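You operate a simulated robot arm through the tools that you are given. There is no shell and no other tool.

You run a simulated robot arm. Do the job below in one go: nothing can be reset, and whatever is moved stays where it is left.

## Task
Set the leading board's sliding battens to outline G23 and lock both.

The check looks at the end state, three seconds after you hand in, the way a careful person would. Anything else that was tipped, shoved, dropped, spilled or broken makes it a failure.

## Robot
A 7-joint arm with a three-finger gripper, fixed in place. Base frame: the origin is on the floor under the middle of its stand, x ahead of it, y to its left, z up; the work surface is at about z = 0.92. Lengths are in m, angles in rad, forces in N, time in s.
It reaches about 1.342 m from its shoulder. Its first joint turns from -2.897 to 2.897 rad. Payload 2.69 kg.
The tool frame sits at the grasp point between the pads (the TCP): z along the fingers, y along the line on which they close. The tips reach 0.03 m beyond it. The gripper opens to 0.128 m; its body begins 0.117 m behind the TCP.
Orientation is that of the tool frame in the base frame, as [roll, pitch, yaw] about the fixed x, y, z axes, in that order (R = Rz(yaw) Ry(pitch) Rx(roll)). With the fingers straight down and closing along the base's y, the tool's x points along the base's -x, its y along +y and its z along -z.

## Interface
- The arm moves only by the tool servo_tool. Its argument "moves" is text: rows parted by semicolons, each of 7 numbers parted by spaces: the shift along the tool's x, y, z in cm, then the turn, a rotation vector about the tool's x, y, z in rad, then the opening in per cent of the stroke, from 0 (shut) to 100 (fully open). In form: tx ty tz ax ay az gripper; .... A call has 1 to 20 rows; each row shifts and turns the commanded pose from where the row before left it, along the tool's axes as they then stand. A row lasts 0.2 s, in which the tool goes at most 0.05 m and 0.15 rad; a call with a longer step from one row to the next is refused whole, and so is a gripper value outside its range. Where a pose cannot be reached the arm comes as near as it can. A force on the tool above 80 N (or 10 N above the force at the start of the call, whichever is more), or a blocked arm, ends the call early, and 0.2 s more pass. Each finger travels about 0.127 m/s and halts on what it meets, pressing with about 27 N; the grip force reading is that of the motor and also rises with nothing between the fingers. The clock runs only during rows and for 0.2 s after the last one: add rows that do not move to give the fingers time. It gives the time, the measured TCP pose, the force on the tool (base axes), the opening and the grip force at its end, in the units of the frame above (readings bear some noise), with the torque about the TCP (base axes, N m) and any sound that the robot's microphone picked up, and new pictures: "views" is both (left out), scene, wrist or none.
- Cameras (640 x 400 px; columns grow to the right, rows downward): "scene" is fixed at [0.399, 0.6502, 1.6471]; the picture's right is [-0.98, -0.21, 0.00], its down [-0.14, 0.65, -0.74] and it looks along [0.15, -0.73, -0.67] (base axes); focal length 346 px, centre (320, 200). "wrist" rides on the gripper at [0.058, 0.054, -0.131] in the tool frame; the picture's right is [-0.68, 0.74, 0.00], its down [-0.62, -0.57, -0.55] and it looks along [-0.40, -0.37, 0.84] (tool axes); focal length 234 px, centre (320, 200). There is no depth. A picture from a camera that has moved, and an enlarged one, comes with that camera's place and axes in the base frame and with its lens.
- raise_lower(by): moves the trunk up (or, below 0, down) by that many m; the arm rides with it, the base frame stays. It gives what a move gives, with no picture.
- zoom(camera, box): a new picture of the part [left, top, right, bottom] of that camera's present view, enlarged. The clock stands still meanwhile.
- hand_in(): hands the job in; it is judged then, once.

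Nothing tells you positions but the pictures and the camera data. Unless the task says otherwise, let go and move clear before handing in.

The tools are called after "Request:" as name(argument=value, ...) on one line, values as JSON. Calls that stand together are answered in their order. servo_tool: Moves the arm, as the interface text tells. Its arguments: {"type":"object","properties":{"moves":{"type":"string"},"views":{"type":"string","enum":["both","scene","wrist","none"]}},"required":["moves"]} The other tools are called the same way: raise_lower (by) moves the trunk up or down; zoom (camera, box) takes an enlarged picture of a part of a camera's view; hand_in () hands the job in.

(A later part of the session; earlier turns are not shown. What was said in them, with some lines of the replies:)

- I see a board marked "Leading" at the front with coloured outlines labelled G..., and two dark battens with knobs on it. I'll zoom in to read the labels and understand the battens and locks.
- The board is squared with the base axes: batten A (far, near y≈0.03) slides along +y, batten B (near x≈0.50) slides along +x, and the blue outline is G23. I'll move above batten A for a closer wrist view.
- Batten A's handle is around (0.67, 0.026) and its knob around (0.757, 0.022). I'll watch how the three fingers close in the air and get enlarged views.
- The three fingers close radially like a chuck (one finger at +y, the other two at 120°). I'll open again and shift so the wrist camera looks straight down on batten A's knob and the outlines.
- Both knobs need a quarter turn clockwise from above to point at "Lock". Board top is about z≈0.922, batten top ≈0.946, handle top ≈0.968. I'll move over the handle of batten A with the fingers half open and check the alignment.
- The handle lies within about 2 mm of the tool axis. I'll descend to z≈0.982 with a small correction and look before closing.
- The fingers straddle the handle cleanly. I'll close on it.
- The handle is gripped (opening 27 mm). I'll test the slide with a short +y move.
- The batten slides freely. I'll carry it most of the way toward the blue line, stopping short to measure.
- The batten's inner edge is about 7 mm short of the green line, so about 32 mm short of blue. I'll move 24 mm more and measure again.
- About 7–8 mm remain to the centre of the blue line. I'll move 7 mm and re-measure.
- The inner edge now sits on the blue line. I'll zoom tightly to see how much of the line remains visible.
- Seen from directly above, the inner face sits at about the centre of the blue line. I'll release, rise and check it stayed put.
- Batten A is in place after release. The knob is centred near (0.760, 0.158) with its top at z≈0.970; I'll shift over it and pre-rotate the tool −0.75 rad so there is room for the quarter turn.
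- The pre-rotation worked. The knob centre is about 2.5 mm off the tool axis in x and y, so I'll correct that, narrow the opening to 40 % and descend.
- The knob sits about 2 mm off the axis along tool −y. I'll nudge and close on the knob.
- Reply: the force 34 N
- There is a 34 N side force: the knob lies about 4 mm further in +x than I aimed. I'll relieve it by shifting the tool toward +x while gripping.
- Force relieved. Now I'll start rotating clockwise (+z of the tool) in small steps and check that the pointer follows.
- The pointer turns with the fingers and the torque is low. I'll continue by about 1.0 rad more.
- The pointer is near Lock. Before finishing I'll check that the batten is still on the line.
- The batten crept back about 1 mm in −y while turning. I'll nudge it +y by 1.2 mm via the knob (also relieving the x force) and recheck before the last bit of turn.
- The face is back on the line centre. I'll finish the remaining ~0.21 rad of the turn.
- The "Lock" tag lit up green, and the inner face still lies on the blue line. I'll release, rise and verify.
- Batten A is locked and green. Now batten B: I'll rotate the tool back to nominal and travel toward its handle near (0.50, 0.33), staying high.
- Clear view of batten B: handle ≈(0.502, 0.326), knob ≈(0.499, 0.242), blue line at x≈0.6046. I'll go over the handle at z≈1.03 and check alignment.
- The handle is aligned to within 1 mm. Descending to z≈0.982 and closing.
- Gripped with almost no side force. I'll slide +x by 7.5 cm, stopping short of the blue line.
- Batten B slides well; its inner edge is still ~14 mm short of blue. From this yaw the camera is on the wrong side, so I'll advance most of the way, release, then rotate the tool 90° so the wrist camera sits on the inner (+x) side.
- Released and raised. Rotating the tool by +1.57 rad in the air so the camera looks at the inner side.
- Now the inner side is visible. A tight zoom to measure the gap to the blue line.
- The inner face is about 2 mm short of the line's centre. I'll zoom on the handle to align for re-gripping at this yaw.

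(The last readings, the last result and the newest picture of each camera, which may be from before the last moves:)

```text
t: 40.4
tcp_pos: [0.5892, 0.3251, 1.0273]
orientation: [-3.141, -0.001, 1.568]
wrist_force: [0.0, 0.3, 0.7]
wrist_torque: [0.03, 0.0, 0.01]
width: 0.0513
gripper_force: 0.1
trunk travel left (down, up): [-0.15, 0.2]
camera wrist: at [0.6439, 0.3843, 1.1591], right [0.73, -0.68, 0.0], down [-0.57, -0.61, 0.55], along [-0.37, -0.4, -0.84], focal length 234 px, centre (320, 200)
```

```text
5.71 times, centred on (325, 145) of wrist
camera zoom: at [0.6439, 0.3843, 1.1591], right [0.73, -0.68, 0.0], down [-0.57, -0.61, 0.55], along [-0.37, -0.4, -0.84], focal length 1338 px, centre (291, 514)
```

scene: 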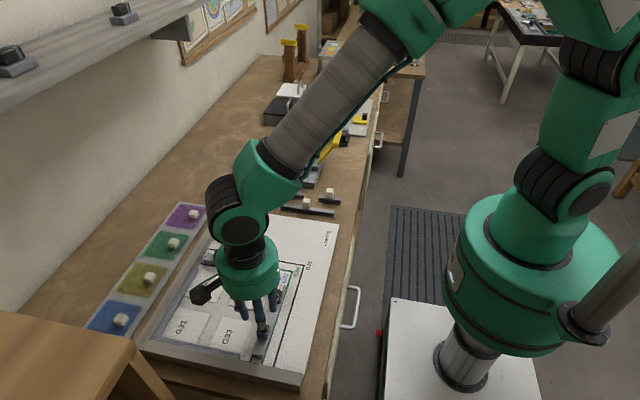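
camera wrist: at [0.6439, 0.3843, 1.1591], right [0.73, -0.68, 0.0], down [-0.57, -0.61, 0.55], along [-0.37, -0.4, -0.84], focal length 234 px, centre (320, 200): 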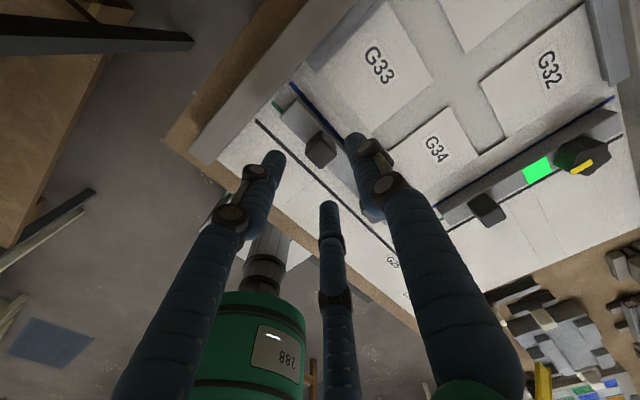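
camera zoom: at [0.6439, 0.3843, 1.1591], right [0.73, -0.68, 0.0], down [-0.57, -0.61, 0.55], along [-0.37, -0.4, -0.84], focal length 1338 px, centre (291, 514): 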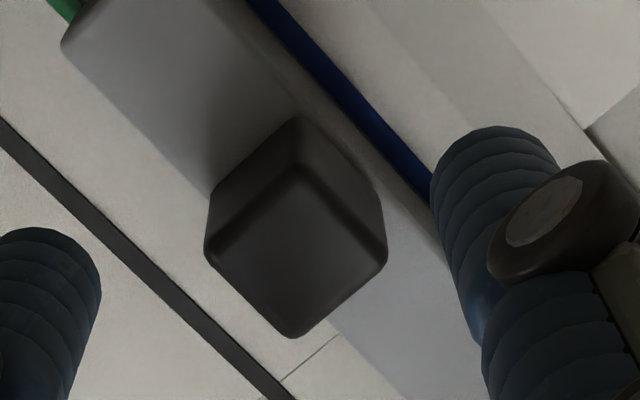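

Handle offset is ~2 mm in +x. Correct, descend and grip with one finger on the +x face.

Request:
servo_tool(moves="0.05 0.2 1.2 0 0 0 40; 0 0 1.2 0 0 0 40; 0 0 1.1 0 0 0 40; 0 0 1.0 0 0 0 40; 0 0 0 0 0 0 40; 0 0 0 0 0 0 25; 0 0 0 0 0 0 10; 0 0 0 0 0 0 0; 0 0 0 0 0 0 0", views="both")

Request:
zoom(camera="wrist", box=[275, 70, 365, 140])

```text
t: 42.4
tcp_pos: [0.5925, 0.3242, 0.983]
orientation: [3.139, 0.0, 1.568]
wrist_force: [0.4, -3.7, -2.2]
wrist_torque: [-0.06, -0.03, 0.08]
width: 0.0268
gripper_force: 26.3
trunk travel left (down, up): [-0.15, 0.2]
camera wrist: at [0.646, 0.3842, 1.1133], right [0.74, -0.68, 0.0], down [-0.57, -0.61, 0.55], along [-0.37, -0.4, -0.84], focal length 234 px, centre (320, 200)
```

scene: 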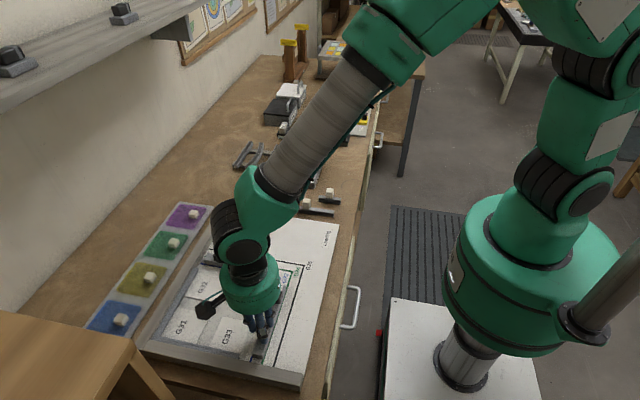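
wrist: 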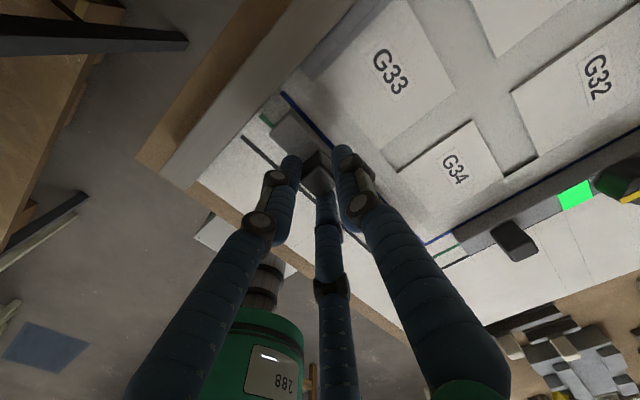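

```text
5.71 times, centred on (320, 105) of wrist
camera zoom: at [0.646, 0.3842, 1.1133], right [0.74, -0.68, 0.0], down [-0.57, -0.61, 0.55], along [-0.37, -0.4, -0.84], focal length 1338 px, centre (320, 743)
```

zoom: 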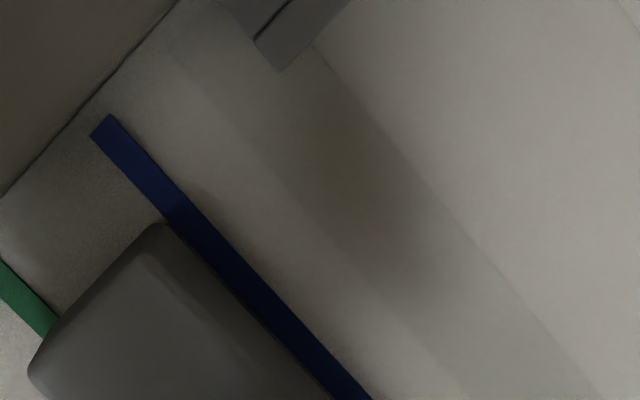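

Gripped cleanly. About 13% of the 4 mm line is covered; I'll move +1.5 mm in x to put the face at the line centre.

Request:
servo_tool(moves="0 0.15 0 0 0 0 0; 0 0 0 0 0 0 0; 0 0 0 0 0 0 0", views="wrist")

Request:
zoom(camera="wrist", box=[275, 70, 365, 140])

Request:
zoom(camera="scene", box=[230, 290, 310, 370])

```text
t: 43.2
tcp_pos: [0.5931, 0.3247, 0.9838]
orientation: [3.141, 0.001, 1.569]
wrist_force: [-1.6, -6.2, -5.6]
wrist_torque: [-0.09, -0.05, 0.06]
width: 0.0269
gripper_force: 27.3
trunk travel left (down, up): [-0.15, 0.2]
camera wrist: at [0.6474, 0.3842, 1.1133], right [0.74, -0.68, 0.0], down [-0.57, -0.61, 0.55], along [-0.37, -0.4, -0.84], focal length 234 px, centre (320, 200)
```

wrist: 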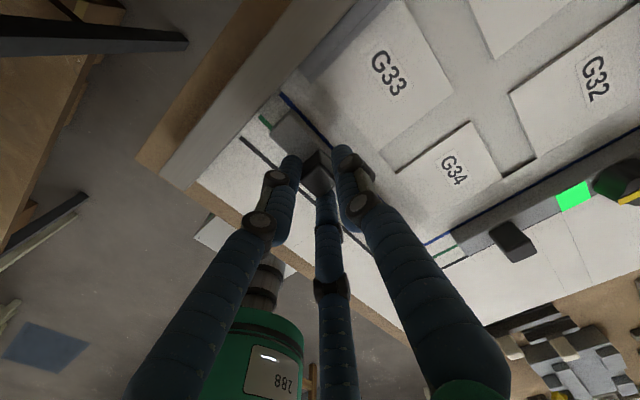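

```text
5.71 times, centred on (320, 105) of wrist
camera zoom: at [0.6474, 0.3842, 1.1133], right [0.74, -0.68, 0.0], down [-0.57, -0.61, 0.55], along [-0.37, -0.4, -0.84], focal length 1338 px, centre (320, 743)
```

zoom: 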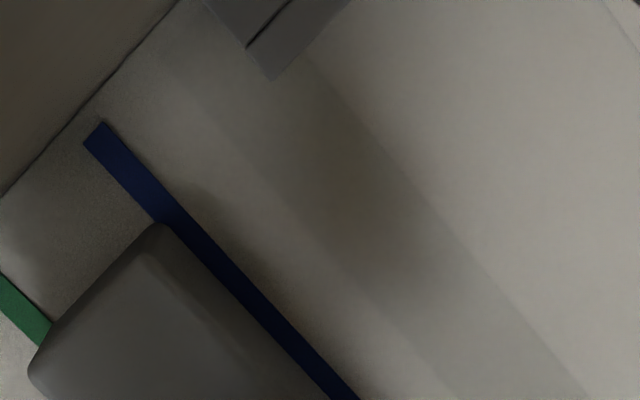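

```text
5.00 times, centred on (270, 330) of scene
camera zoom: at [0.399, 0.6502, 1.6471], right [-0.98, -0.21, 0.0], down [-0.14, 0.65, -0.74], along [0.15, -0.73, -0.67], focal length 1731 px, centre (570, -450)
```

zoom: 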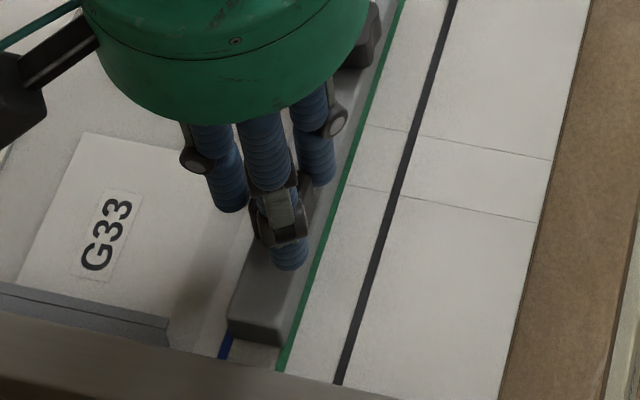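

About a third of the line is covered; another +0.7 mm to reach the centre.

Request:
servo_tool(moves="0 0.07 0 0 0 0 0; 0 0 0 0 0 0 0; 0 0 0 0 0 0 0", views="wrist")

Request:
zoom(camera="wrist", box=[275, 85, 335, 130])

```text
t: 44.0
tcp_pos: [0.5949, 0.3249, 0.9826]
orientation: [3.141, -0.002, 1.569]
wrist_force: [-0.9, -1.1, -9.7]
wrist_torque: [0.04, -0.02, -0.01]
width: 0.027
gripper_force: 27.2
trunk travel left (down, up): [-0.15, 0.2]
camera wrist: at [0.6482, 0.3842, 1.1133], right [0.74, -0.68, 0.0], down [-0.57, -0.61, 0.55], along [-0.37, -0.4, -0.84], focal length 234 px, centre (320, 200)
```

wrist: 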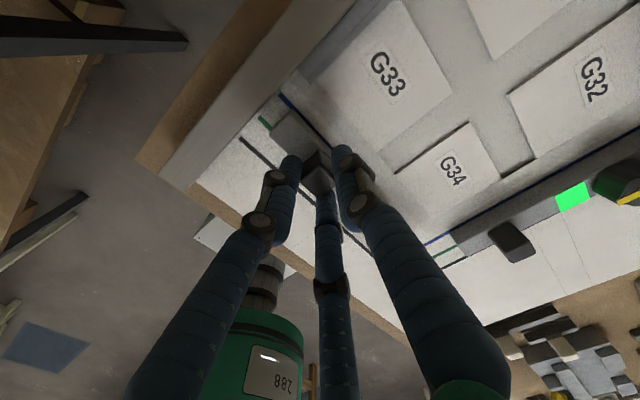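

```text
8.89 times, centred on (305, 108) of wrist
camera zoom: at [0.6482, 0.3842, 1.1133], right [0.74, -0.68, 0.0], down [-0.57, -0.61, 0.55], along [-0.37, -0.4, -0.84], focal length 2082 px, centre (453, 1022)
```

zoom: 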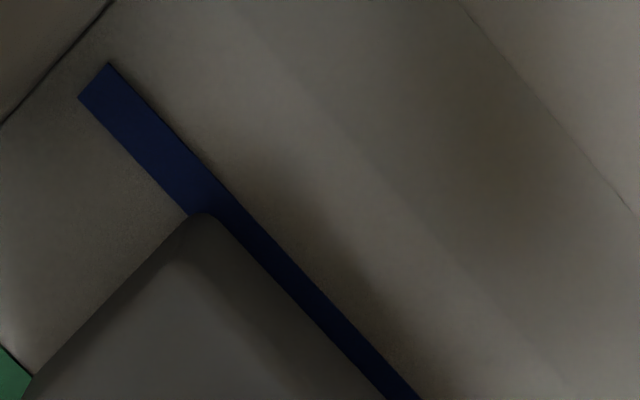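

Half of the line is now covered — the face is at its centre. Release, rise, and verify the batten stayed.

Request:
servo_tool(moves="0 0 0 0 0 0 12; 0 0 0 0 0 0 20; 0 0 0 0 0 0 30; 0 0 0 0 0 0 40; 0 0 0 0 0 0 40; 0 0 -2 0 0 0 40; 0 0 -2.5 0 0 0 40; 0 0 0 0 0 0 40", views="wrist")

Request:
zoom(camera="wrist", box=[275, 70, 365, 140])

Request:
zoom(camera="scene", box=[230, 260, 330, 370])

```text
t: 45.8
tcp_pos: [0.5947, 0.324, 1.0291]
orientation: [3.14, 0.0, 1.569]
wrist_force: [-0.5, 0.0, 0.5]
wrist_torque: [0.01, 0.01, 0.02]
width: 0.0515
gripper_force: 0.1
trunk travel left (down, up): [-0.15, 0.2]
camera wrist: at [0.6472, 0.3836, 1.1588], right [0.74, -0.68, 0.0], down [-0.57, -0.61, 0.55], along [-0.37, -0.4, -0.84], focal length 234 px, centre (320, 200)
```

wrist: 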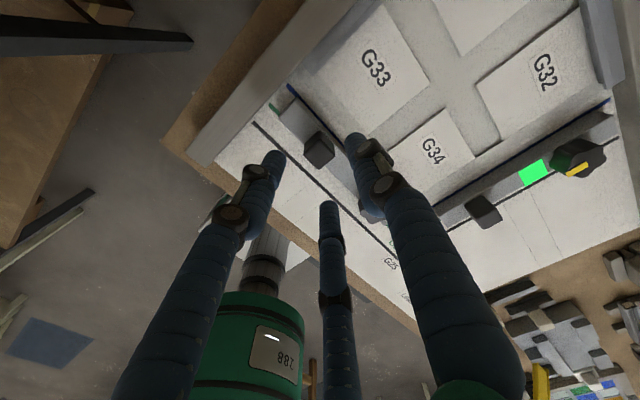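

```text
5.71 times, centred on (320, 105) of wrist
camera zoom: at [0.6472, 0.3836, 1.1588], right [0.74, -0.68, 0.0], down [-0.57, -0.61, 0.55], along [-0.37, -0.4, -0.84], focal length 1338 px, centre (320, 743)
```

zoom: 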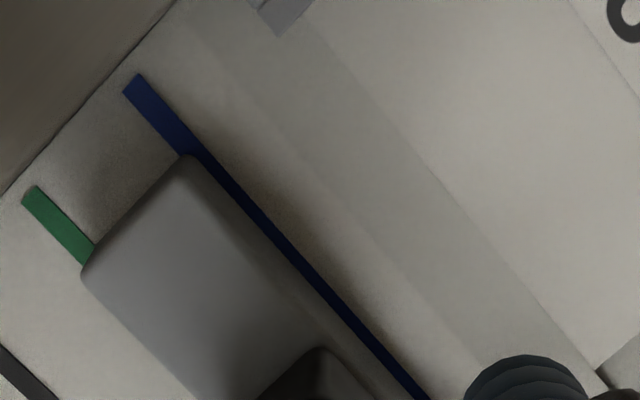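

```text
3.64 times, centred on (280, 315) of scene
camera zoom: at [0.399, 0.6502, 1.6471], right [-0.98, -0.21, 0.0], down [-0.14, 0.65, -0.74], along [0.15, -0.73, -0.67], focal length 1259 px, centre (466, -218)
```

zoom: 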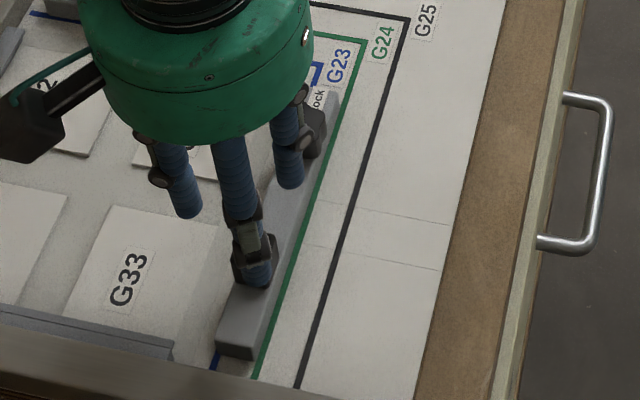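

Batten B is set on the blue line. Now I'll move above its knob (about 8.8 cm toward −y) and rotate back −1.57 rad.

Request:
servo_tool(moves="-2.2 0 -1 0 0 0 40; -2.2 0 0 0 0 0 40; -2.2 0 0 0 0 0 40; -2.2 0 0 0 0 0 40; 0 0 0 0 0 -0.1428 40; 0 0 0 0 0 -0.1428 40; 0 0 0 0 0 -0.1428 40; 0 0 0 0 0 -0.1428 40; 0 0 0 0 0 -0.1428 40; 0 0 0 0 0 -0.1428 40; 0 0 0 0 0 -0.1428 40; 0 0 0 0 0 -0.1428 40; 0 0 0 0 0 -0.1428 40; 0 0 0 0 0 -0.1428 40; 0 0 0 0 0 -0.1428 40; 0 0 0 0 0 0 40", views="both")

Request:
zoom(camera="wrist", box=[270, 90, 370, 180])

Request:
zoom(camera="scene", box=[230, 250, 330, 370])

```text
t: 49.2
tcp_pos: [0.5937, 0.2384, 1.0383]
orientation: [-3.141, 0.001, 3.141]
wrist_force: [-0.2, 0.0, 0.0]
wrist_torque: [-0.01, -0.01, 0.01]
width: 0.0512
gripper_force: 0.0
trunk travel left (down, up): [-0.15, 0.2]
camera wrist: at [0.5357, 0.2925, 1.1692], right [0.68, 0.74, 0.0], down [0.62, -0.57, 0.55], along [0.4, -0.37, -0.84], focal length 234 px, centre (320, 200)
```

scene: 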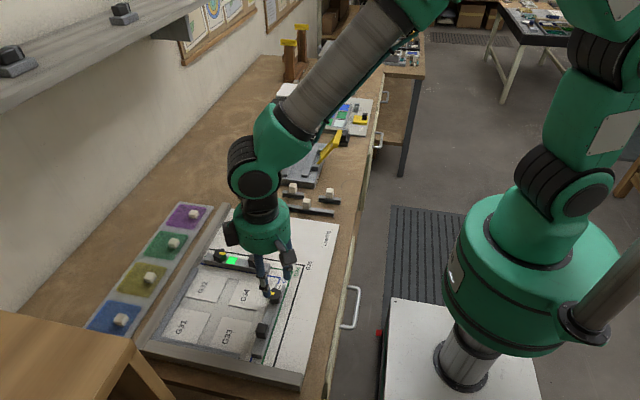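
wrist: 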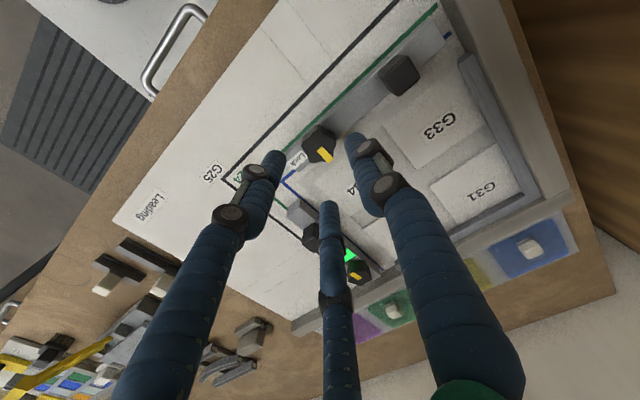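

```text
4.44 times, centred on (320, 135) of wrist
camera zoom: at [0.5357, 0.2925, 1.1692], right [0.68, 0.74, 0.0], down [0.62, -0.57, 0.55], along [0.4, -0.37, -0.84], focal length 1041 px, centre (320, 489)
```

zoom: 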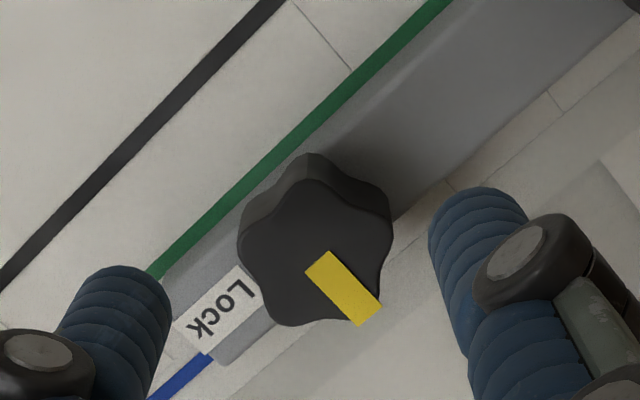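

```text
3.33 times, centred on (280, 310) of scene
camera zoom: at [0.399, 0.6502, 1.6471], right [-0.98, -0.21, 0.0], down [-0.14, 0.65, -0.74], along [0.15, -0.73, -0.67], focal length 1154 px, centre (453, -167)
```

zoom: 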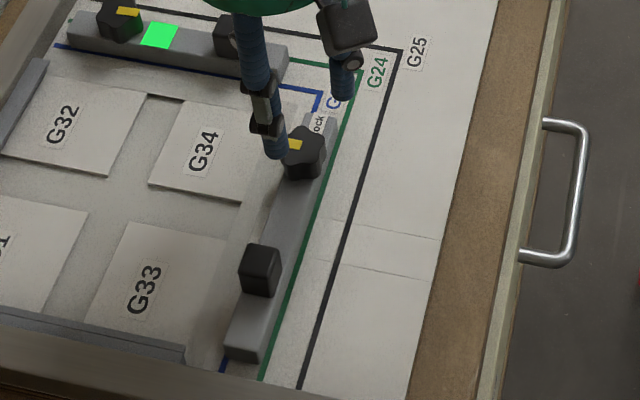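

Knob B is near (0.593, 0.236). I'll shift slightly and descend around it with the fingers at 40 %.

Request:
servo_tool(moves="0 -0.25 1.4 0 0 0 40; 0 0 1.4 0 0 0 40; 0 0 1.4 0 0 0 40; 0 0 1.3 0 0 0 40; 0 0 0 0 0 0 40", views="both")

Request:
zoom(camera="wrist", box=[260, 100, 380, 210])

Request:
zoom(camera="scene", box=[230, 250, 330, 350])

```text
t: 50.4
tcp_pos: [0.5935, 0.2357, 0.9827]
orientation: [-3.141, 0.0, 3.14]
wrist_force: [-0.2, 0.5, 0.2]
wrist_torque: [0.02, 0.01, -0.01]
width: 0.0514
gripper_force: 0.1
trunk travel left (down, up): [-0.15, 0.2]
camera wrist: at [0.536, 0.2896, 1.1136], right [0.68, 0.74, 0.0], down [0.61, -0.57, 0.55], along [0.4, -0.37, -0.84], focal length 234 px, centre (320, 200)
```

scene: 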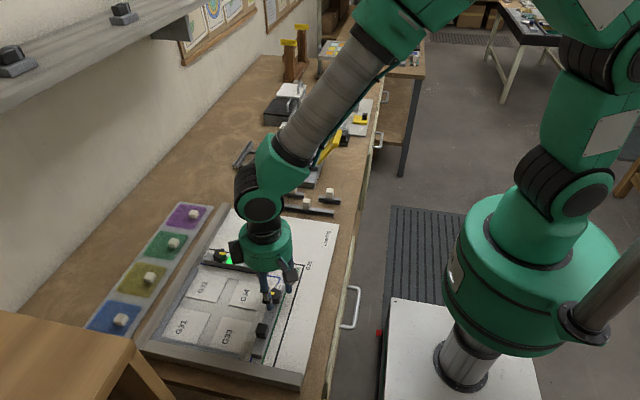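
wrist: 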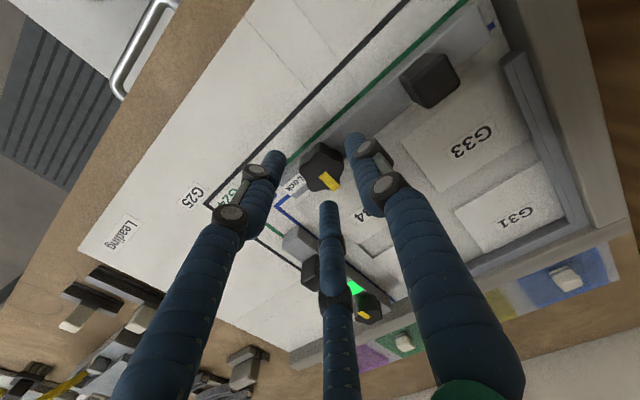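

```text
3.64 times, centred on (320, 155) of wrist
camera zoom: at [0.536, 0.2896, 1.1136], right [0.68, 0.74, 0.0], down [0.61, -0.57, 0.55], along [0.4, -0.37, -0.84], focal length 852 px, centre (320, 364)
```

zoom: 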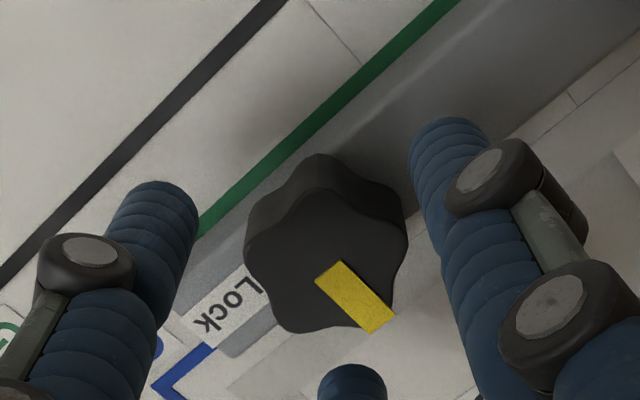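

```text
4.00 times, centred on (280, 300) of scene
camera zoom: at [0.399, 0.6502, 1.6471], right [-0.98, -0.21, 0.0], down [-0.14, 0.65, -0.74], along [0.15, -0.73, -0.67], focal length 1385 px, centre (480, -200)
```

zoom: 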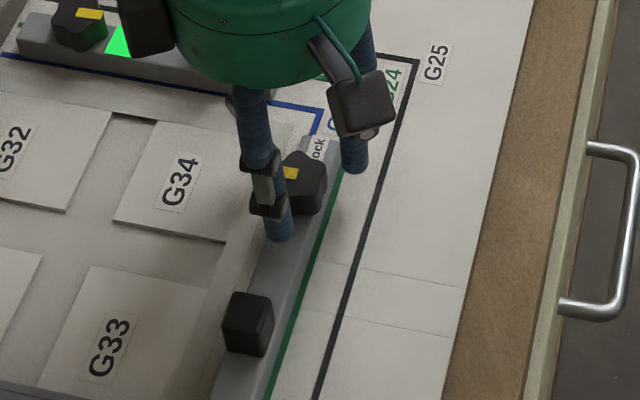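

Alignment looks consistent with knob A's behaviour. I'll go 2 mm lower and close on the knob.

Request:
servo_tool(moves="-0.05 0.05 0.2 0 0 0 40; 0 0 0 0 0 0 32; 0 0 0 0 0 0 24; 0 0 0 0 0 0 10; 0 0 0 0 0 0 0; 0 0 0 0 0 0 0", views="both")

Request:
zoom(camera="wrist", box=[260, 100, 380, 210])

Request:
zoom(camera="scene", box=[230, 250, 330, 350])

```text
t: 51.8
tcp_pos: [0.5944, 0.2371, 0.981]
orientation: [-3.141, 0.001, 3.141]
wrist_force: [1.2, 28.1, -4.2]
wrist_torque: [1.16, -0.26, 0.01]
width: 0.0307
gripper_force: 44.9
trunk travel left (down, up): [-0.15, 0.2]
camera wrist: at [0.5365, 0.292, 1.1118], right [0.68, 0.74, 0.0], down [0.61, -0.57, 0.55], along [0.4, -0.37, -0.84], focal length 234 px, centre (320, 200)
```

scene: 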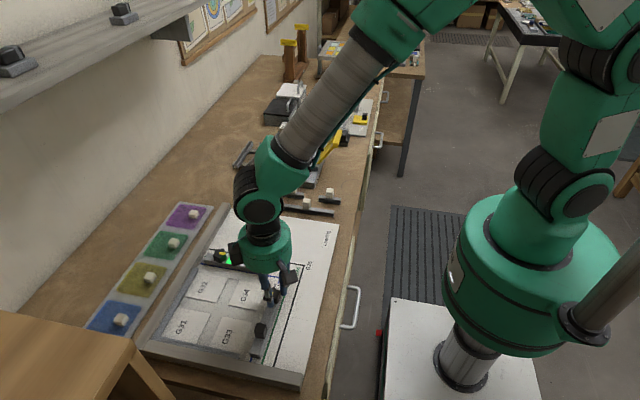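
wrist: 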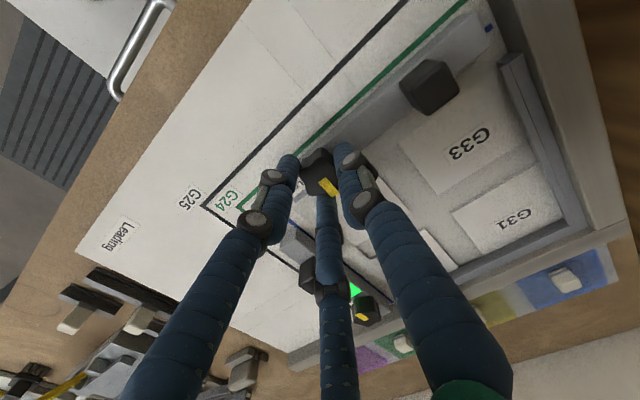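

```text
3.64 times, centred on (320, 155) of wrist
camera zoom: at [0.5365, 0.292, 1.1118], right [0.68, 0.74, 0.0], down [0.61, -0.57, 0.55], along [0.4, -0.37, -0.84], focal length 852 px, centre (320, 364)
```

zoom: 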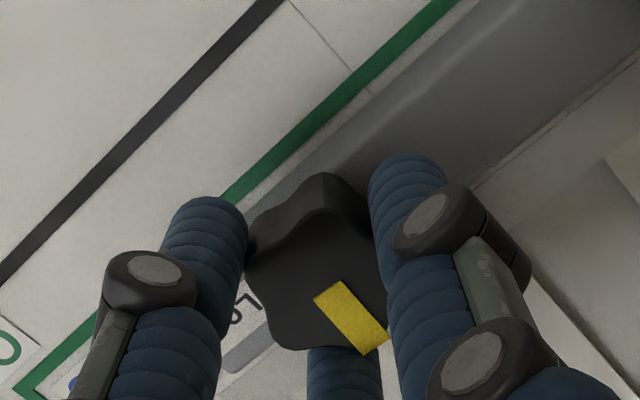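

```text
4.00 times, centred on (280, 300) of scene
camera zoom: at [0.399, 0.6502, 1.6471], right [-0.98, -0.21, 0.0], down [-0.14, 0.65, -0.74], along [0.15, -0.73, -0.67], focal length 1385 px, centre (480, -200)
```

zoom: 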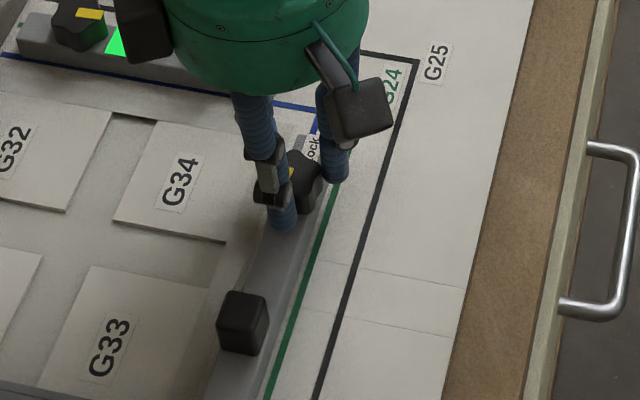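

The grip pulled the batten about 2–3 mm in +x and there's a 28 N y-force. I'll relieve y (+2.5 mm) and bring x back −2.5 mm, then begin turning and check the edge from the inner side.

Request:
servo_tool(moves="0.1 0.12 0 0 0 0 0; 0.1 0.1 0 0 0 0 0; 0.05 0.05 0 0 0 0 0; 0 0 0 0 0 0 0; 0 0 0 0 0 0 0", views="both")

Request:
zoom(camera="scene", box=[230, 250, 330, 350])

```text
t: 53.0
tcp_pos: [0.5906, 0.2384, 0.981]
orientation: [-3.139, 0.0, 3.139]
wrist_force: [0.5, -6.6, 10.0]
wrist_torque: [-0.57, 0.26, 0.03]
width: 0.0307
gripper_force: 44.6
trunk travel left (down, up): [-0.15, 0.2]
camera wrist: at [0.5335, 0.2921, 1.1119], right [0.68, 0.73, 0.0], down [0.61, -0.57, 0.55], along [0.4, -0.37, -0.84], focal length 234 px, centre (320, 200)
```

scene: 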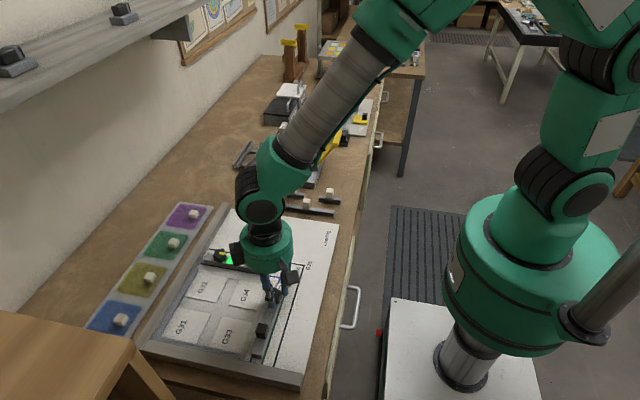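
wrist: 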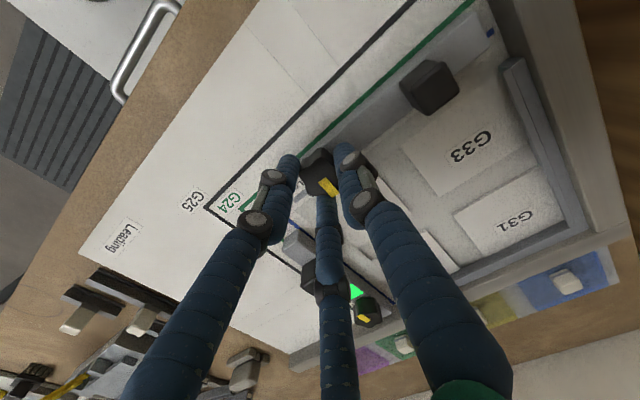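

```text
4.00 times, centred on (280, 300) of scene
camera zoom: at [0.399, 0.6502, 1.6471], right [-0.98, -0.21, 0.0], down [-0.14, 0.65, -0.74], along [0.15, -0.73, -0.67], focal length 1385 px, centre (480, -200)
```

zoom: 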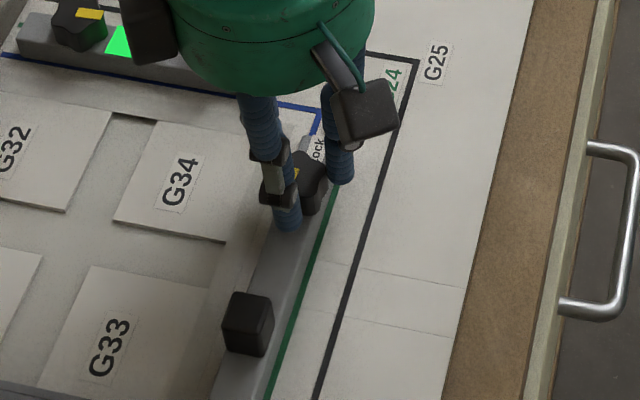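

The batten is back at its set position. Now turning clockwise about 1.2 rad, stopping before the lock engages.

Request:
servo_tool(moves="0 -0.04 -0.05 0 0 0.12 0; 0 0 0 0 0 0.12 0; 0 0 0 0 0 0.12 0; 0 0 0 0 0 0.12 0; 0 0 0 0 0 0.12 0; 0 0 0 0 0 0 0", views="both")

Request:
zoom(camera="scene", box=[230, 250, 330, 350])

Request:
zoom(camera="wrist", box=[240, 60, 400, 220])

```text
t: 54.4
tcp_pos: [0.5926, 0.2379, 0.9803]
orientation: [-3.139, 0.002, 2.538]
wrist_force: [-1.3, 6.1, -6.7]
wrist_torque: [0.23, -0.03, -0.01]
width: 0.0305
gripper_force: 44.8
trunk travel left (down, up): [-0.15, 0.2]
camera wrist: at [0.5742, 0.3165, 1.1119], right [0.97, 0.22, 0.0], down [0.19, -0.81, 0.55], along [0.12, -0.54, -0.84], focal length 234 px, centre (320, 200)
```

scene: 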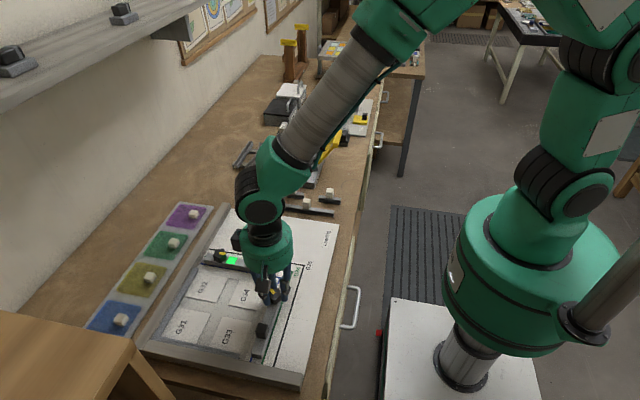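
wrist: 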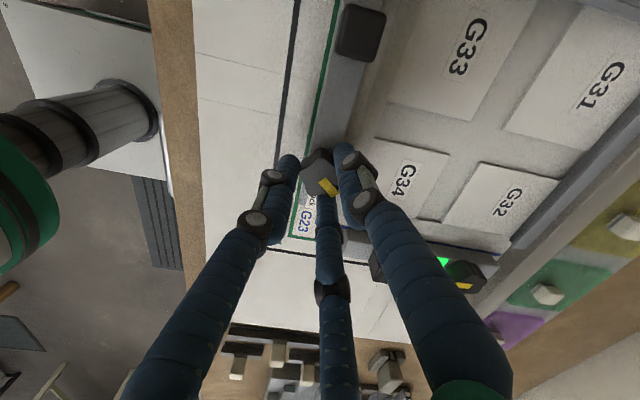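

```text
4.00 times, centred on (280, 300) of scene
camera zoom: at [0.399, 0.6502, 1.6471], right [-0.98, -0.21, 0.0], down [-0.14, 0.65, -0.74], along [0.15, -0.73, -0.67], focal length 1385 px, centre (480, -200)
```

zoom: 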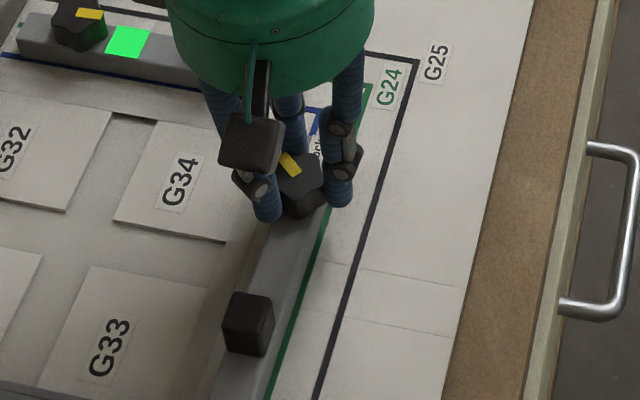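

```text
2.50 times, centred on (320, 140) of wrist
camera zoom: at [0.5742, 0.3165, 1.1119], right [0.97, 0.22, 0.0], down [0.19, -0.81, 0.55], along [0.12, -0.54, -0.84], focal length 585 px, centre (320, 350)
```

zoom: 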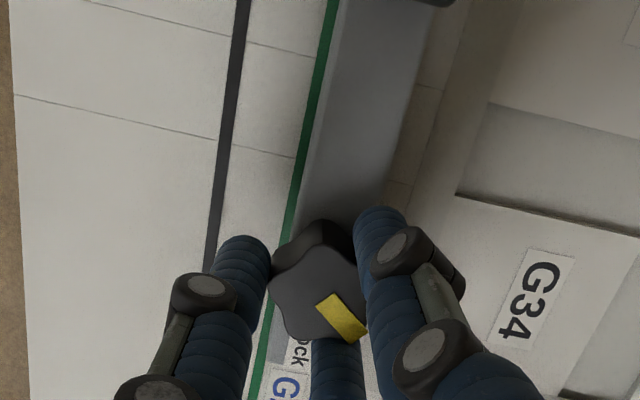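

The pointer follows. Continue 0.6 rad more, then check the inner edge.

Request:
servo_tool(moves="0 0 0 0 0 0.12 0; 0 0 0 0 0 0.12 0; 0 0 0 0 0 0.12 0; 0 0 0 0 0 0.12 0; 0 0 0 0 0 0.12 0; 0 0 0 0 0 0 0", views="both")

Request:
zoom(camera="wrist", box=[200, 0, 400, 200])

Request:
zoom(camera="scene", box=[230, 250, 330, 350])

```text
t: 55.8
tcp_pos: [0.593, 0.2383, 0.9819]
orientation: [3.141, 0.001, 1.937]
wrist_force: [2.3, 20.5, -15.6]
wrist_torque: [0.61, -0.24, 0.01]
width: 0.0306
gripper_force: 44.8
trunk travel left (down, up): [-0.15, 0.2]
camera wrist: at [0.6215, 0.3137, 1.1119], right [0.93, -0.37, 0.0], down [-0.31, -0.78, 0.55], along [-0.2, -0.51, -0.84], focal length 234 px, centre (320, 200)
```

scene: 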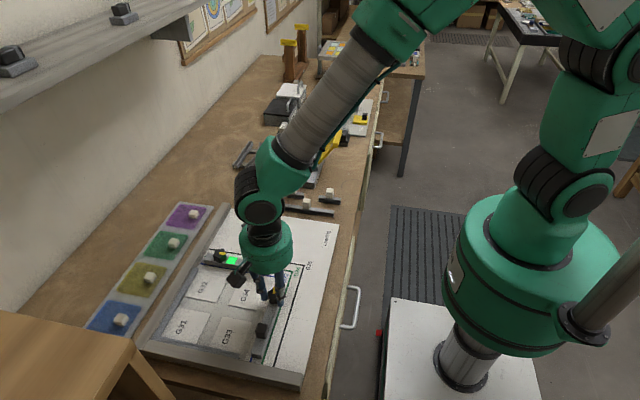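
wrist: 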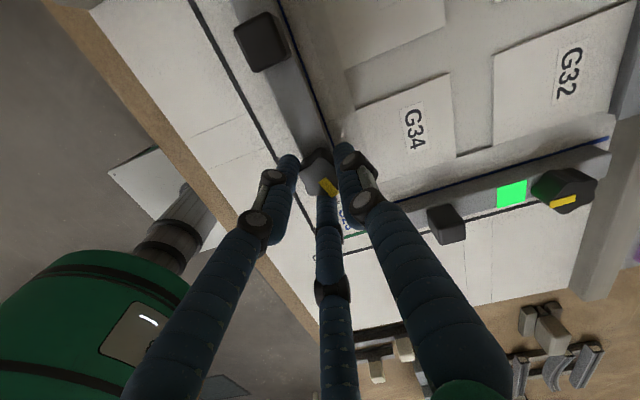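

```text
2.00 times, centred on (300, 100) of wrist
camera zoom: at [0.6215, 0.3137, 1.1119], right [0.93, -0.37, 0.0], down [-0.31, -0.78, 0.55], along [-0.2, -0.51, -0.84], focal length 468 px, centre (360, 400)
```

zoom: 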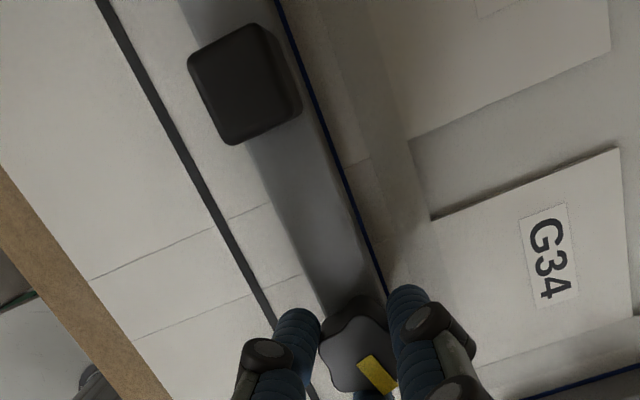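

```text
4.00 times, centred on (280, 300) of scene
camera zoom: at [0.399, 0.6502, 1.6471], right [-0.98, -0.21, 0.0], down [-0.14, 0.65, -0.74], along [0.15, -0.73, -0.67], focal length 1385 px, centre (480, -200)
```

zoom: 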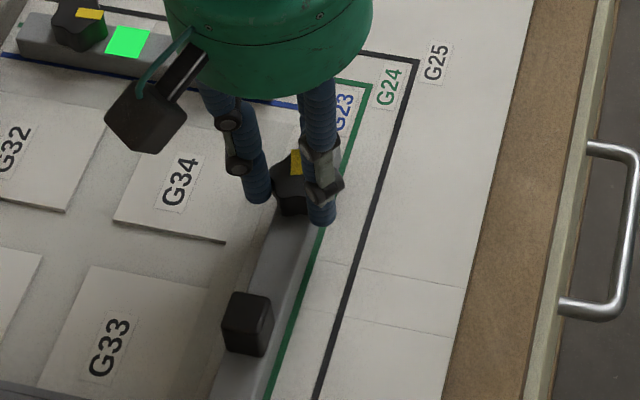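

Request:
zoom(camera="wrist", box=[300, 50, 360, 100])

Request:
zoom(camera="wrist", box=[560, 110, 620, 160])

Request:
zoom(camera="scene", box=[230, 310, 290, 360])

```text
8.00 times, centred on (330, 75) of wrist
camera zoom: at [0.6215, 0.3137, 1.1119], right [0.93, -0.37, 0.0], down [-0.31, -0.78, 0.55], along [-0.2, -0.51, -0.84], focal length 1873 px, centre (240, 1200)
```

zoom: 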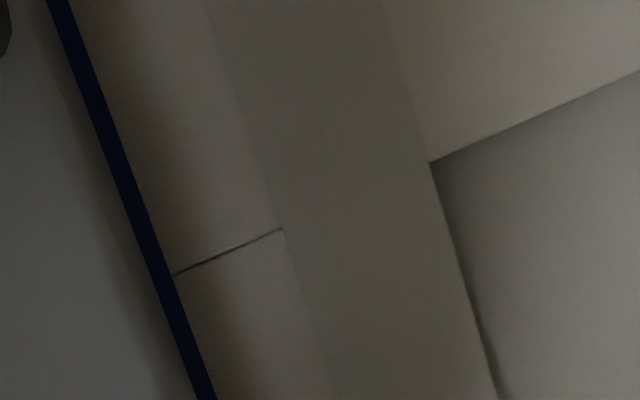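

```text
8.00 times, centred on (590, 135) of wrist
camera zoom: at [0.6215, 0.3137, 1.1119], right [0.93, -0.37, 0.0], down [-0.31, -0.78, 0.55], along [-0.2, -0.51, -0.84], focal length 1873 px, centre (-1840, 720)
```

zoom: 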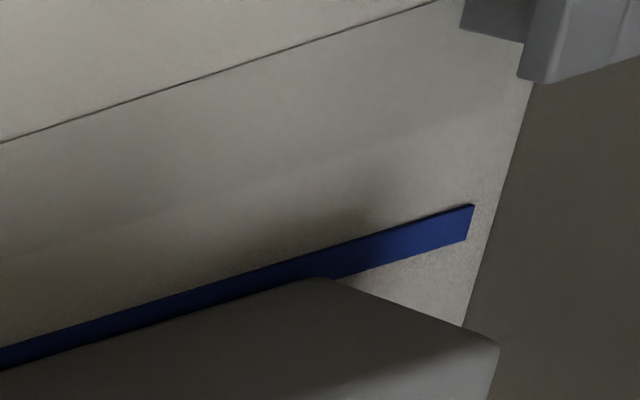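

```text
8.00 times, centred on (260, 335) of scene
camera zoom: at [0.399, 0.6502, 1.6471], right [-0.98, -0.21, 0.0], down [-0.14, 0.65, -0.74], along [0.15, -0.73, -0.67], focal length 2769 px, centre (800, -880)
```

zoom: 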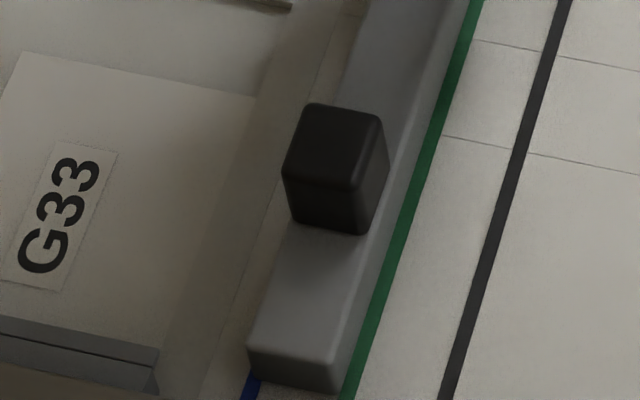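

The visible strip of the blue line is ~2 mm, i.e. the face is at the line centre. I'll relieve the y-force and finish the turn.

Request:
servo_tool(moves="0.09 0.035 0 0 0 0 0; 0 0 0 0 0 0.092 0; 0 0 0 0 0 0.092 0; 0 0 0 0 0 0.092 0; 0 0 0 0 0 0.092 0; 0 0 0 0 0 0 0; 0 0 0 0 0 0 0", views="both")

Request:
zoom(camera="wrist", box=[200, 0, 400, 200])

Request:
zoom(camera="scene", box=[230, 250, 330, 350])

```text
t: 57.4
tcp_pos: [0.5933, 0.2399, 0.9822]
orientation: [-3.141, 0.001, 1.572]
wrist_force: [10.4, -1.7, -12.8]
wrist_torque: [-0.27, -0.56, 0.04]
width: 0.0307
gripper_force: 44.9
trunk travel left (down, up): [-0.15, 0.2]
camera wrist: at [0.6463, 0.2984, 1.1125], right [0.74, -0.68, 0.0], down [-0.57, -0.62, 0.55], along [-0.37, -0.4, -0.84], focal length 234 px, centre (320, 200)
```

scene: 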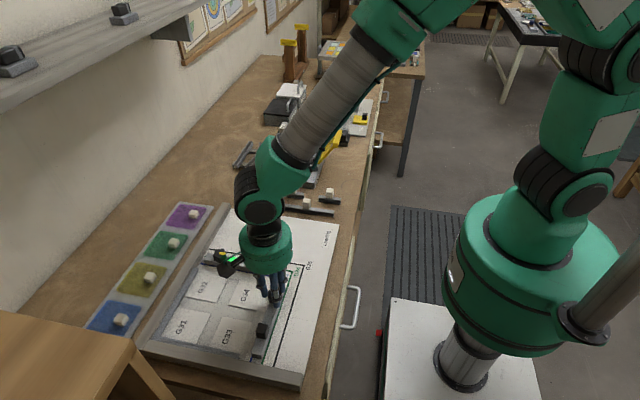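
wrist: 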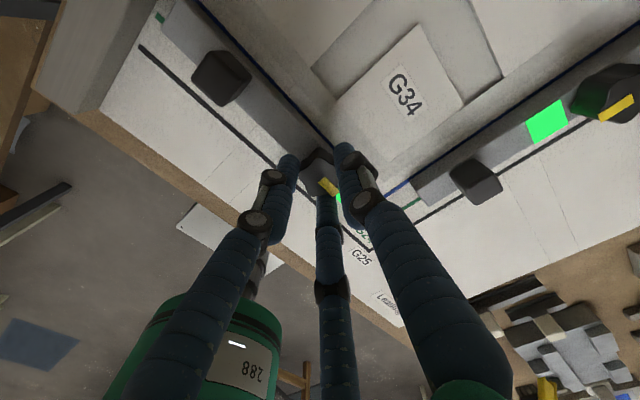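

```text
2.00 times, centred on (300, 100) of wrist
camera zoom: at [0.6463, 0.2984, 1.1125], right [0.74, -0.68, 0.0], down [-0.57, -0.62, 0.55], along [-0.37, -0.4, -0.84], focal length 468 px, centre (360, 400)
```

zoom: 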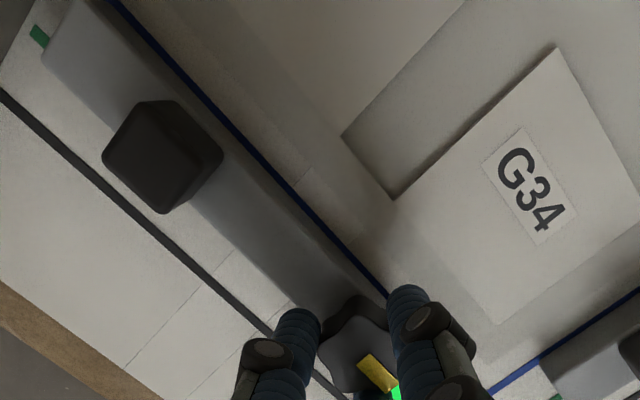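

```text
4.00 times, centred on (280, 300) of scene
camera zoom: at [0.399, 0.6502, 1.6471], right [-0.98, -0.21, 0.0], down [-0.14, 0.65, -0.74], along [0.15, -0.73, -0.67], focal length 1385 px, centre (480, -200)
```

zoom: 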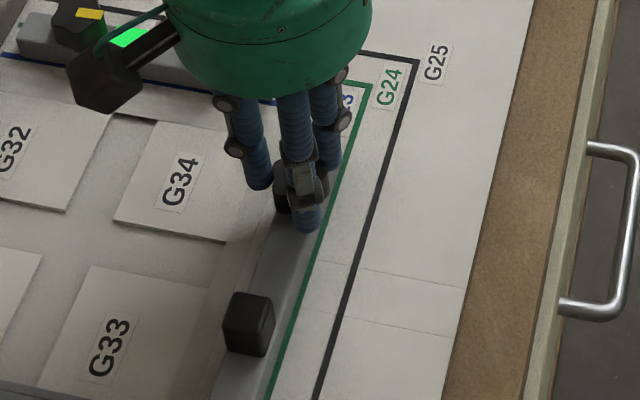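

Lock B has lit green too. I'll check the edge once more, then release gently.

Request:
zoom(camera="wrist", box=[250, 50, 330, 120])

Request:
servo_tool(moves="0 0 0 0 0 0 10; 0 0 0 0 0 0 18; 0 0 0 0 0 0 26; 0 0 0 0 0 0 40; 0 0 0 0 0 0 40; 0 0 -2 0 0 0 40; 0 0 -3 0 0 0 40; 0 0 -3 0 0 0 40; 0 0 0 0 0 0 40", views="both")

Request:
zoom(camera="wrist", box=[220, 0, 420, 200])

Request:
zoom(camera="scene", box=[200, 230, 330, 370])

```text
5.71 times, centred on (290, 85) of wrist
camera zoom: at [0.6463, 0.2984, 1.1125], right [0.74, -0.68, 0.0], down [-0.57, -0.62, 0.55], along [-0.37, -0.4, -0.84], focal length 1338 px, centre (491, 857)
```

zoom: 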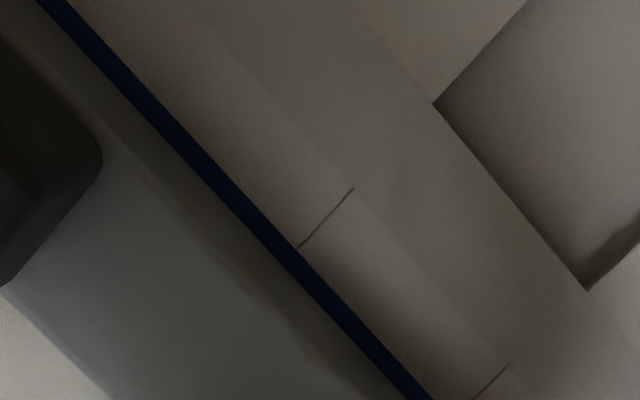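

```text
t: 59.4
tcp_pos: [0.5904, 0.2397, 1.0627]
orientation: [-3.141, -0.002, 1.57]
wrist_force: [-0.4, -0.6, 0.2]
wrist_torque: [-0.02, -0.02, 0.0]
width: 0.0512
gripper_force: 0.1
trunk travel left (down, up): [-0.15, 0.2]
camera wrist: at [0.6443, 0.2981, 1.1929], right [0.74, -0.68, 0.0], down [-0.57, -0.62, 0.55], along [-0.37, -0.4, -0.84], focal length 234 px, centre (320, 200)
```

scene: 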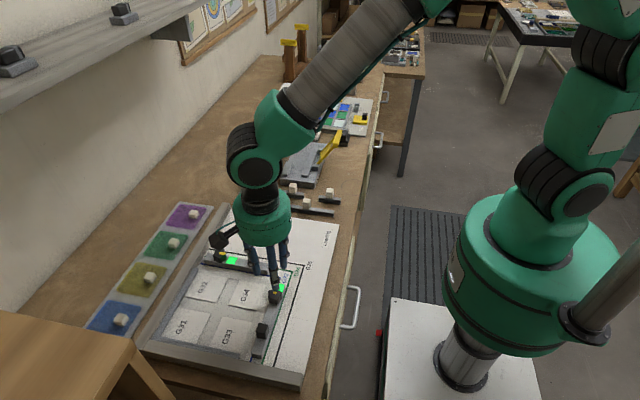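
wrist: 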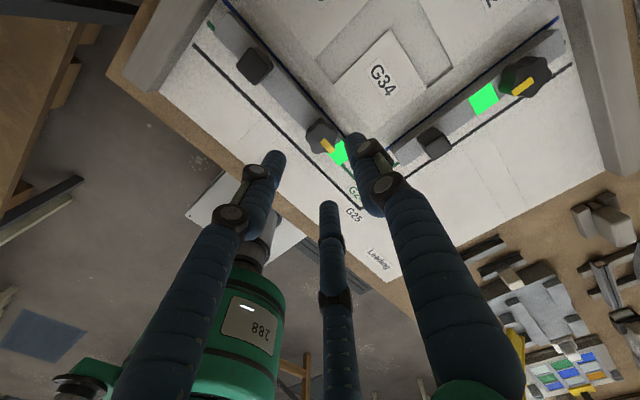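

```text
2.00 times, centred on (320, 100) of wrist
camera zoom: at [0.6443, 0.2981, 1.1929], right [0.74, -0.68, 0.0], down [-0.57, -0.62, 0.55], along [-0.37, -0.4, -0.84], focal length 468 px, centre (320, 400)
```

zoom: 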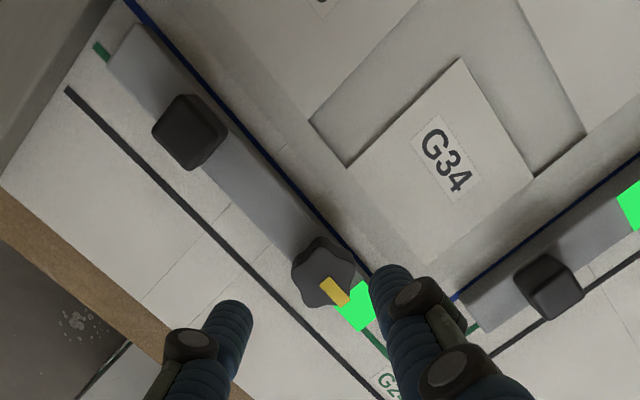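

```text
2.86 times, centred on (265, 300) of scene
camera zoom: at [0.399, 0.6502, 1.6471], right [-0.98, -0.21, 0.0], down [-0.14, 0.65, -0.74], along [0.15, -0.73, -0.67], focal length 989 px, centre (477, -86)
```

zoom: 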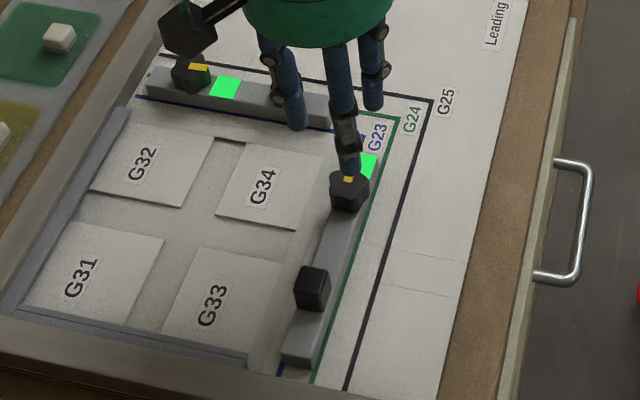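

Both tags are green and both inner faces lie on the blue G23 outline. I'll rise clear and take a last look at everything.

Request:
servo_tool(moves="0 0 -4 0 0 0 60; 0 0 -4 0 0 0 80; 0 0 -4 0 0 0 100; 0 0 -4 0 0 0 100; 0 -4 -2 0 0 0 100; 0 -4 0 0 0 0 100; 0 -4 0 0 0 0 100; 0 0 0 0 0 0 100", views="both")

Request:
zoom(camera="scene", box=[190, 220, 340, 380])

Request:
zoom(camera="wrist", box=[220, 0, 520, 180])

```text
t: 61.2
tcp_pos: [0.4696, 0.2385, 1.2416]
orientation: [-3.141, 0.0, 1.571]
wrist_force: [-0.9, 0.3, 0.5]
wrist_torque: [0.05, -0.07, -0.01]
width: 0.1279
gripper_force: 0.0
trunk travel left (down, up): [-0.15, 0.2]
camera wrist: at [0.5235, 0.2979, 1.3733], right [0.74, -0.68, 0.0], down [-0.57, -0.62, 0.55], along [-0.37, -0.4, -0.84], focal length 234 px, centre (320, 200)
```

scene: 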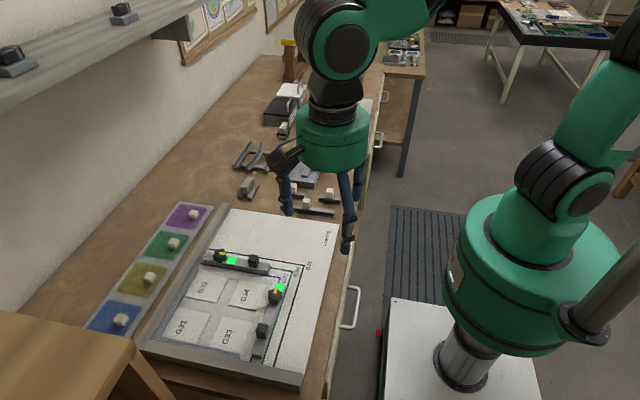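
wrist: 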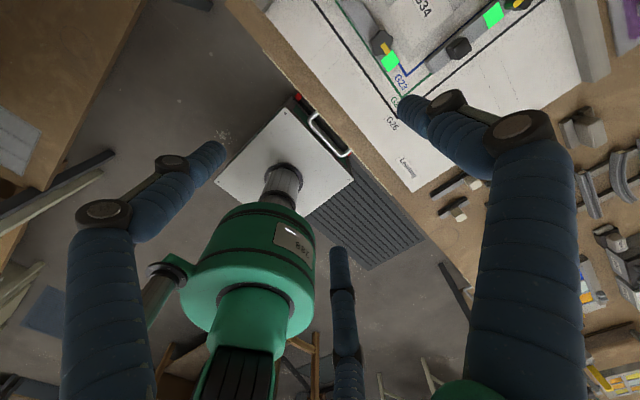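

```text
2.50 times, centred on (265, 300) of scene
camera zoom: at [0.399, 0.6502, 1.6471], right [-0.98, -0.21, 0.0], down [-0.14, 0.65, -0.74], along [0.15, -0.73, -0.67], focal length 865 px, centre (458, -50)
```

zoom: 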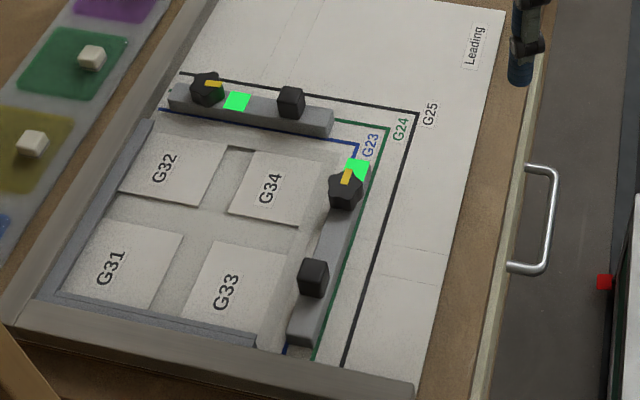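

```text
2.13 times, centred on (370, 90) of wrist
camera zoom: at [0.5235, 0.2979, 1.3733], right [0.74, -0.68, 0.0], down [-0.57, -0.62, 0.55], along [-0.37, -0.4, -0.84], focal length 500 px, centre (213, 435)
```

zoom: 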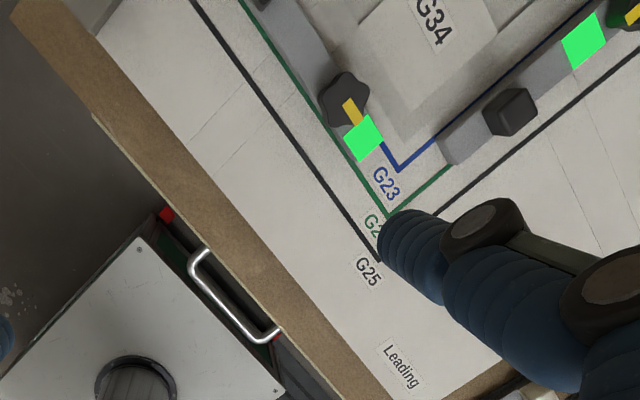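

Both battens sit along the blue G23 outline. Both pointers are on Lock with the tags lit green, the arm is clear, and nothing else has been disturbed, so I'm handing in.

Request:
hand_in()

```text
The job is handed in.
```

Both battens on the leading board are set to the blue G23 outline and locked. I've handed the job in but have no result from the check yet.

- **Position:** I aimed each batten's inner face at the centre of the blue line. In the last close-up views, before I rose clear, both were there to within about half a millimetre.
- **Locks:** Both knobs were turned a quarter turn clockwise onto "Lock". Both tags lit green and stayed lit after I let go.
- **Surroundings:** The final pictures show nothing else on the bench moved. The gripper is open and clear of the board.
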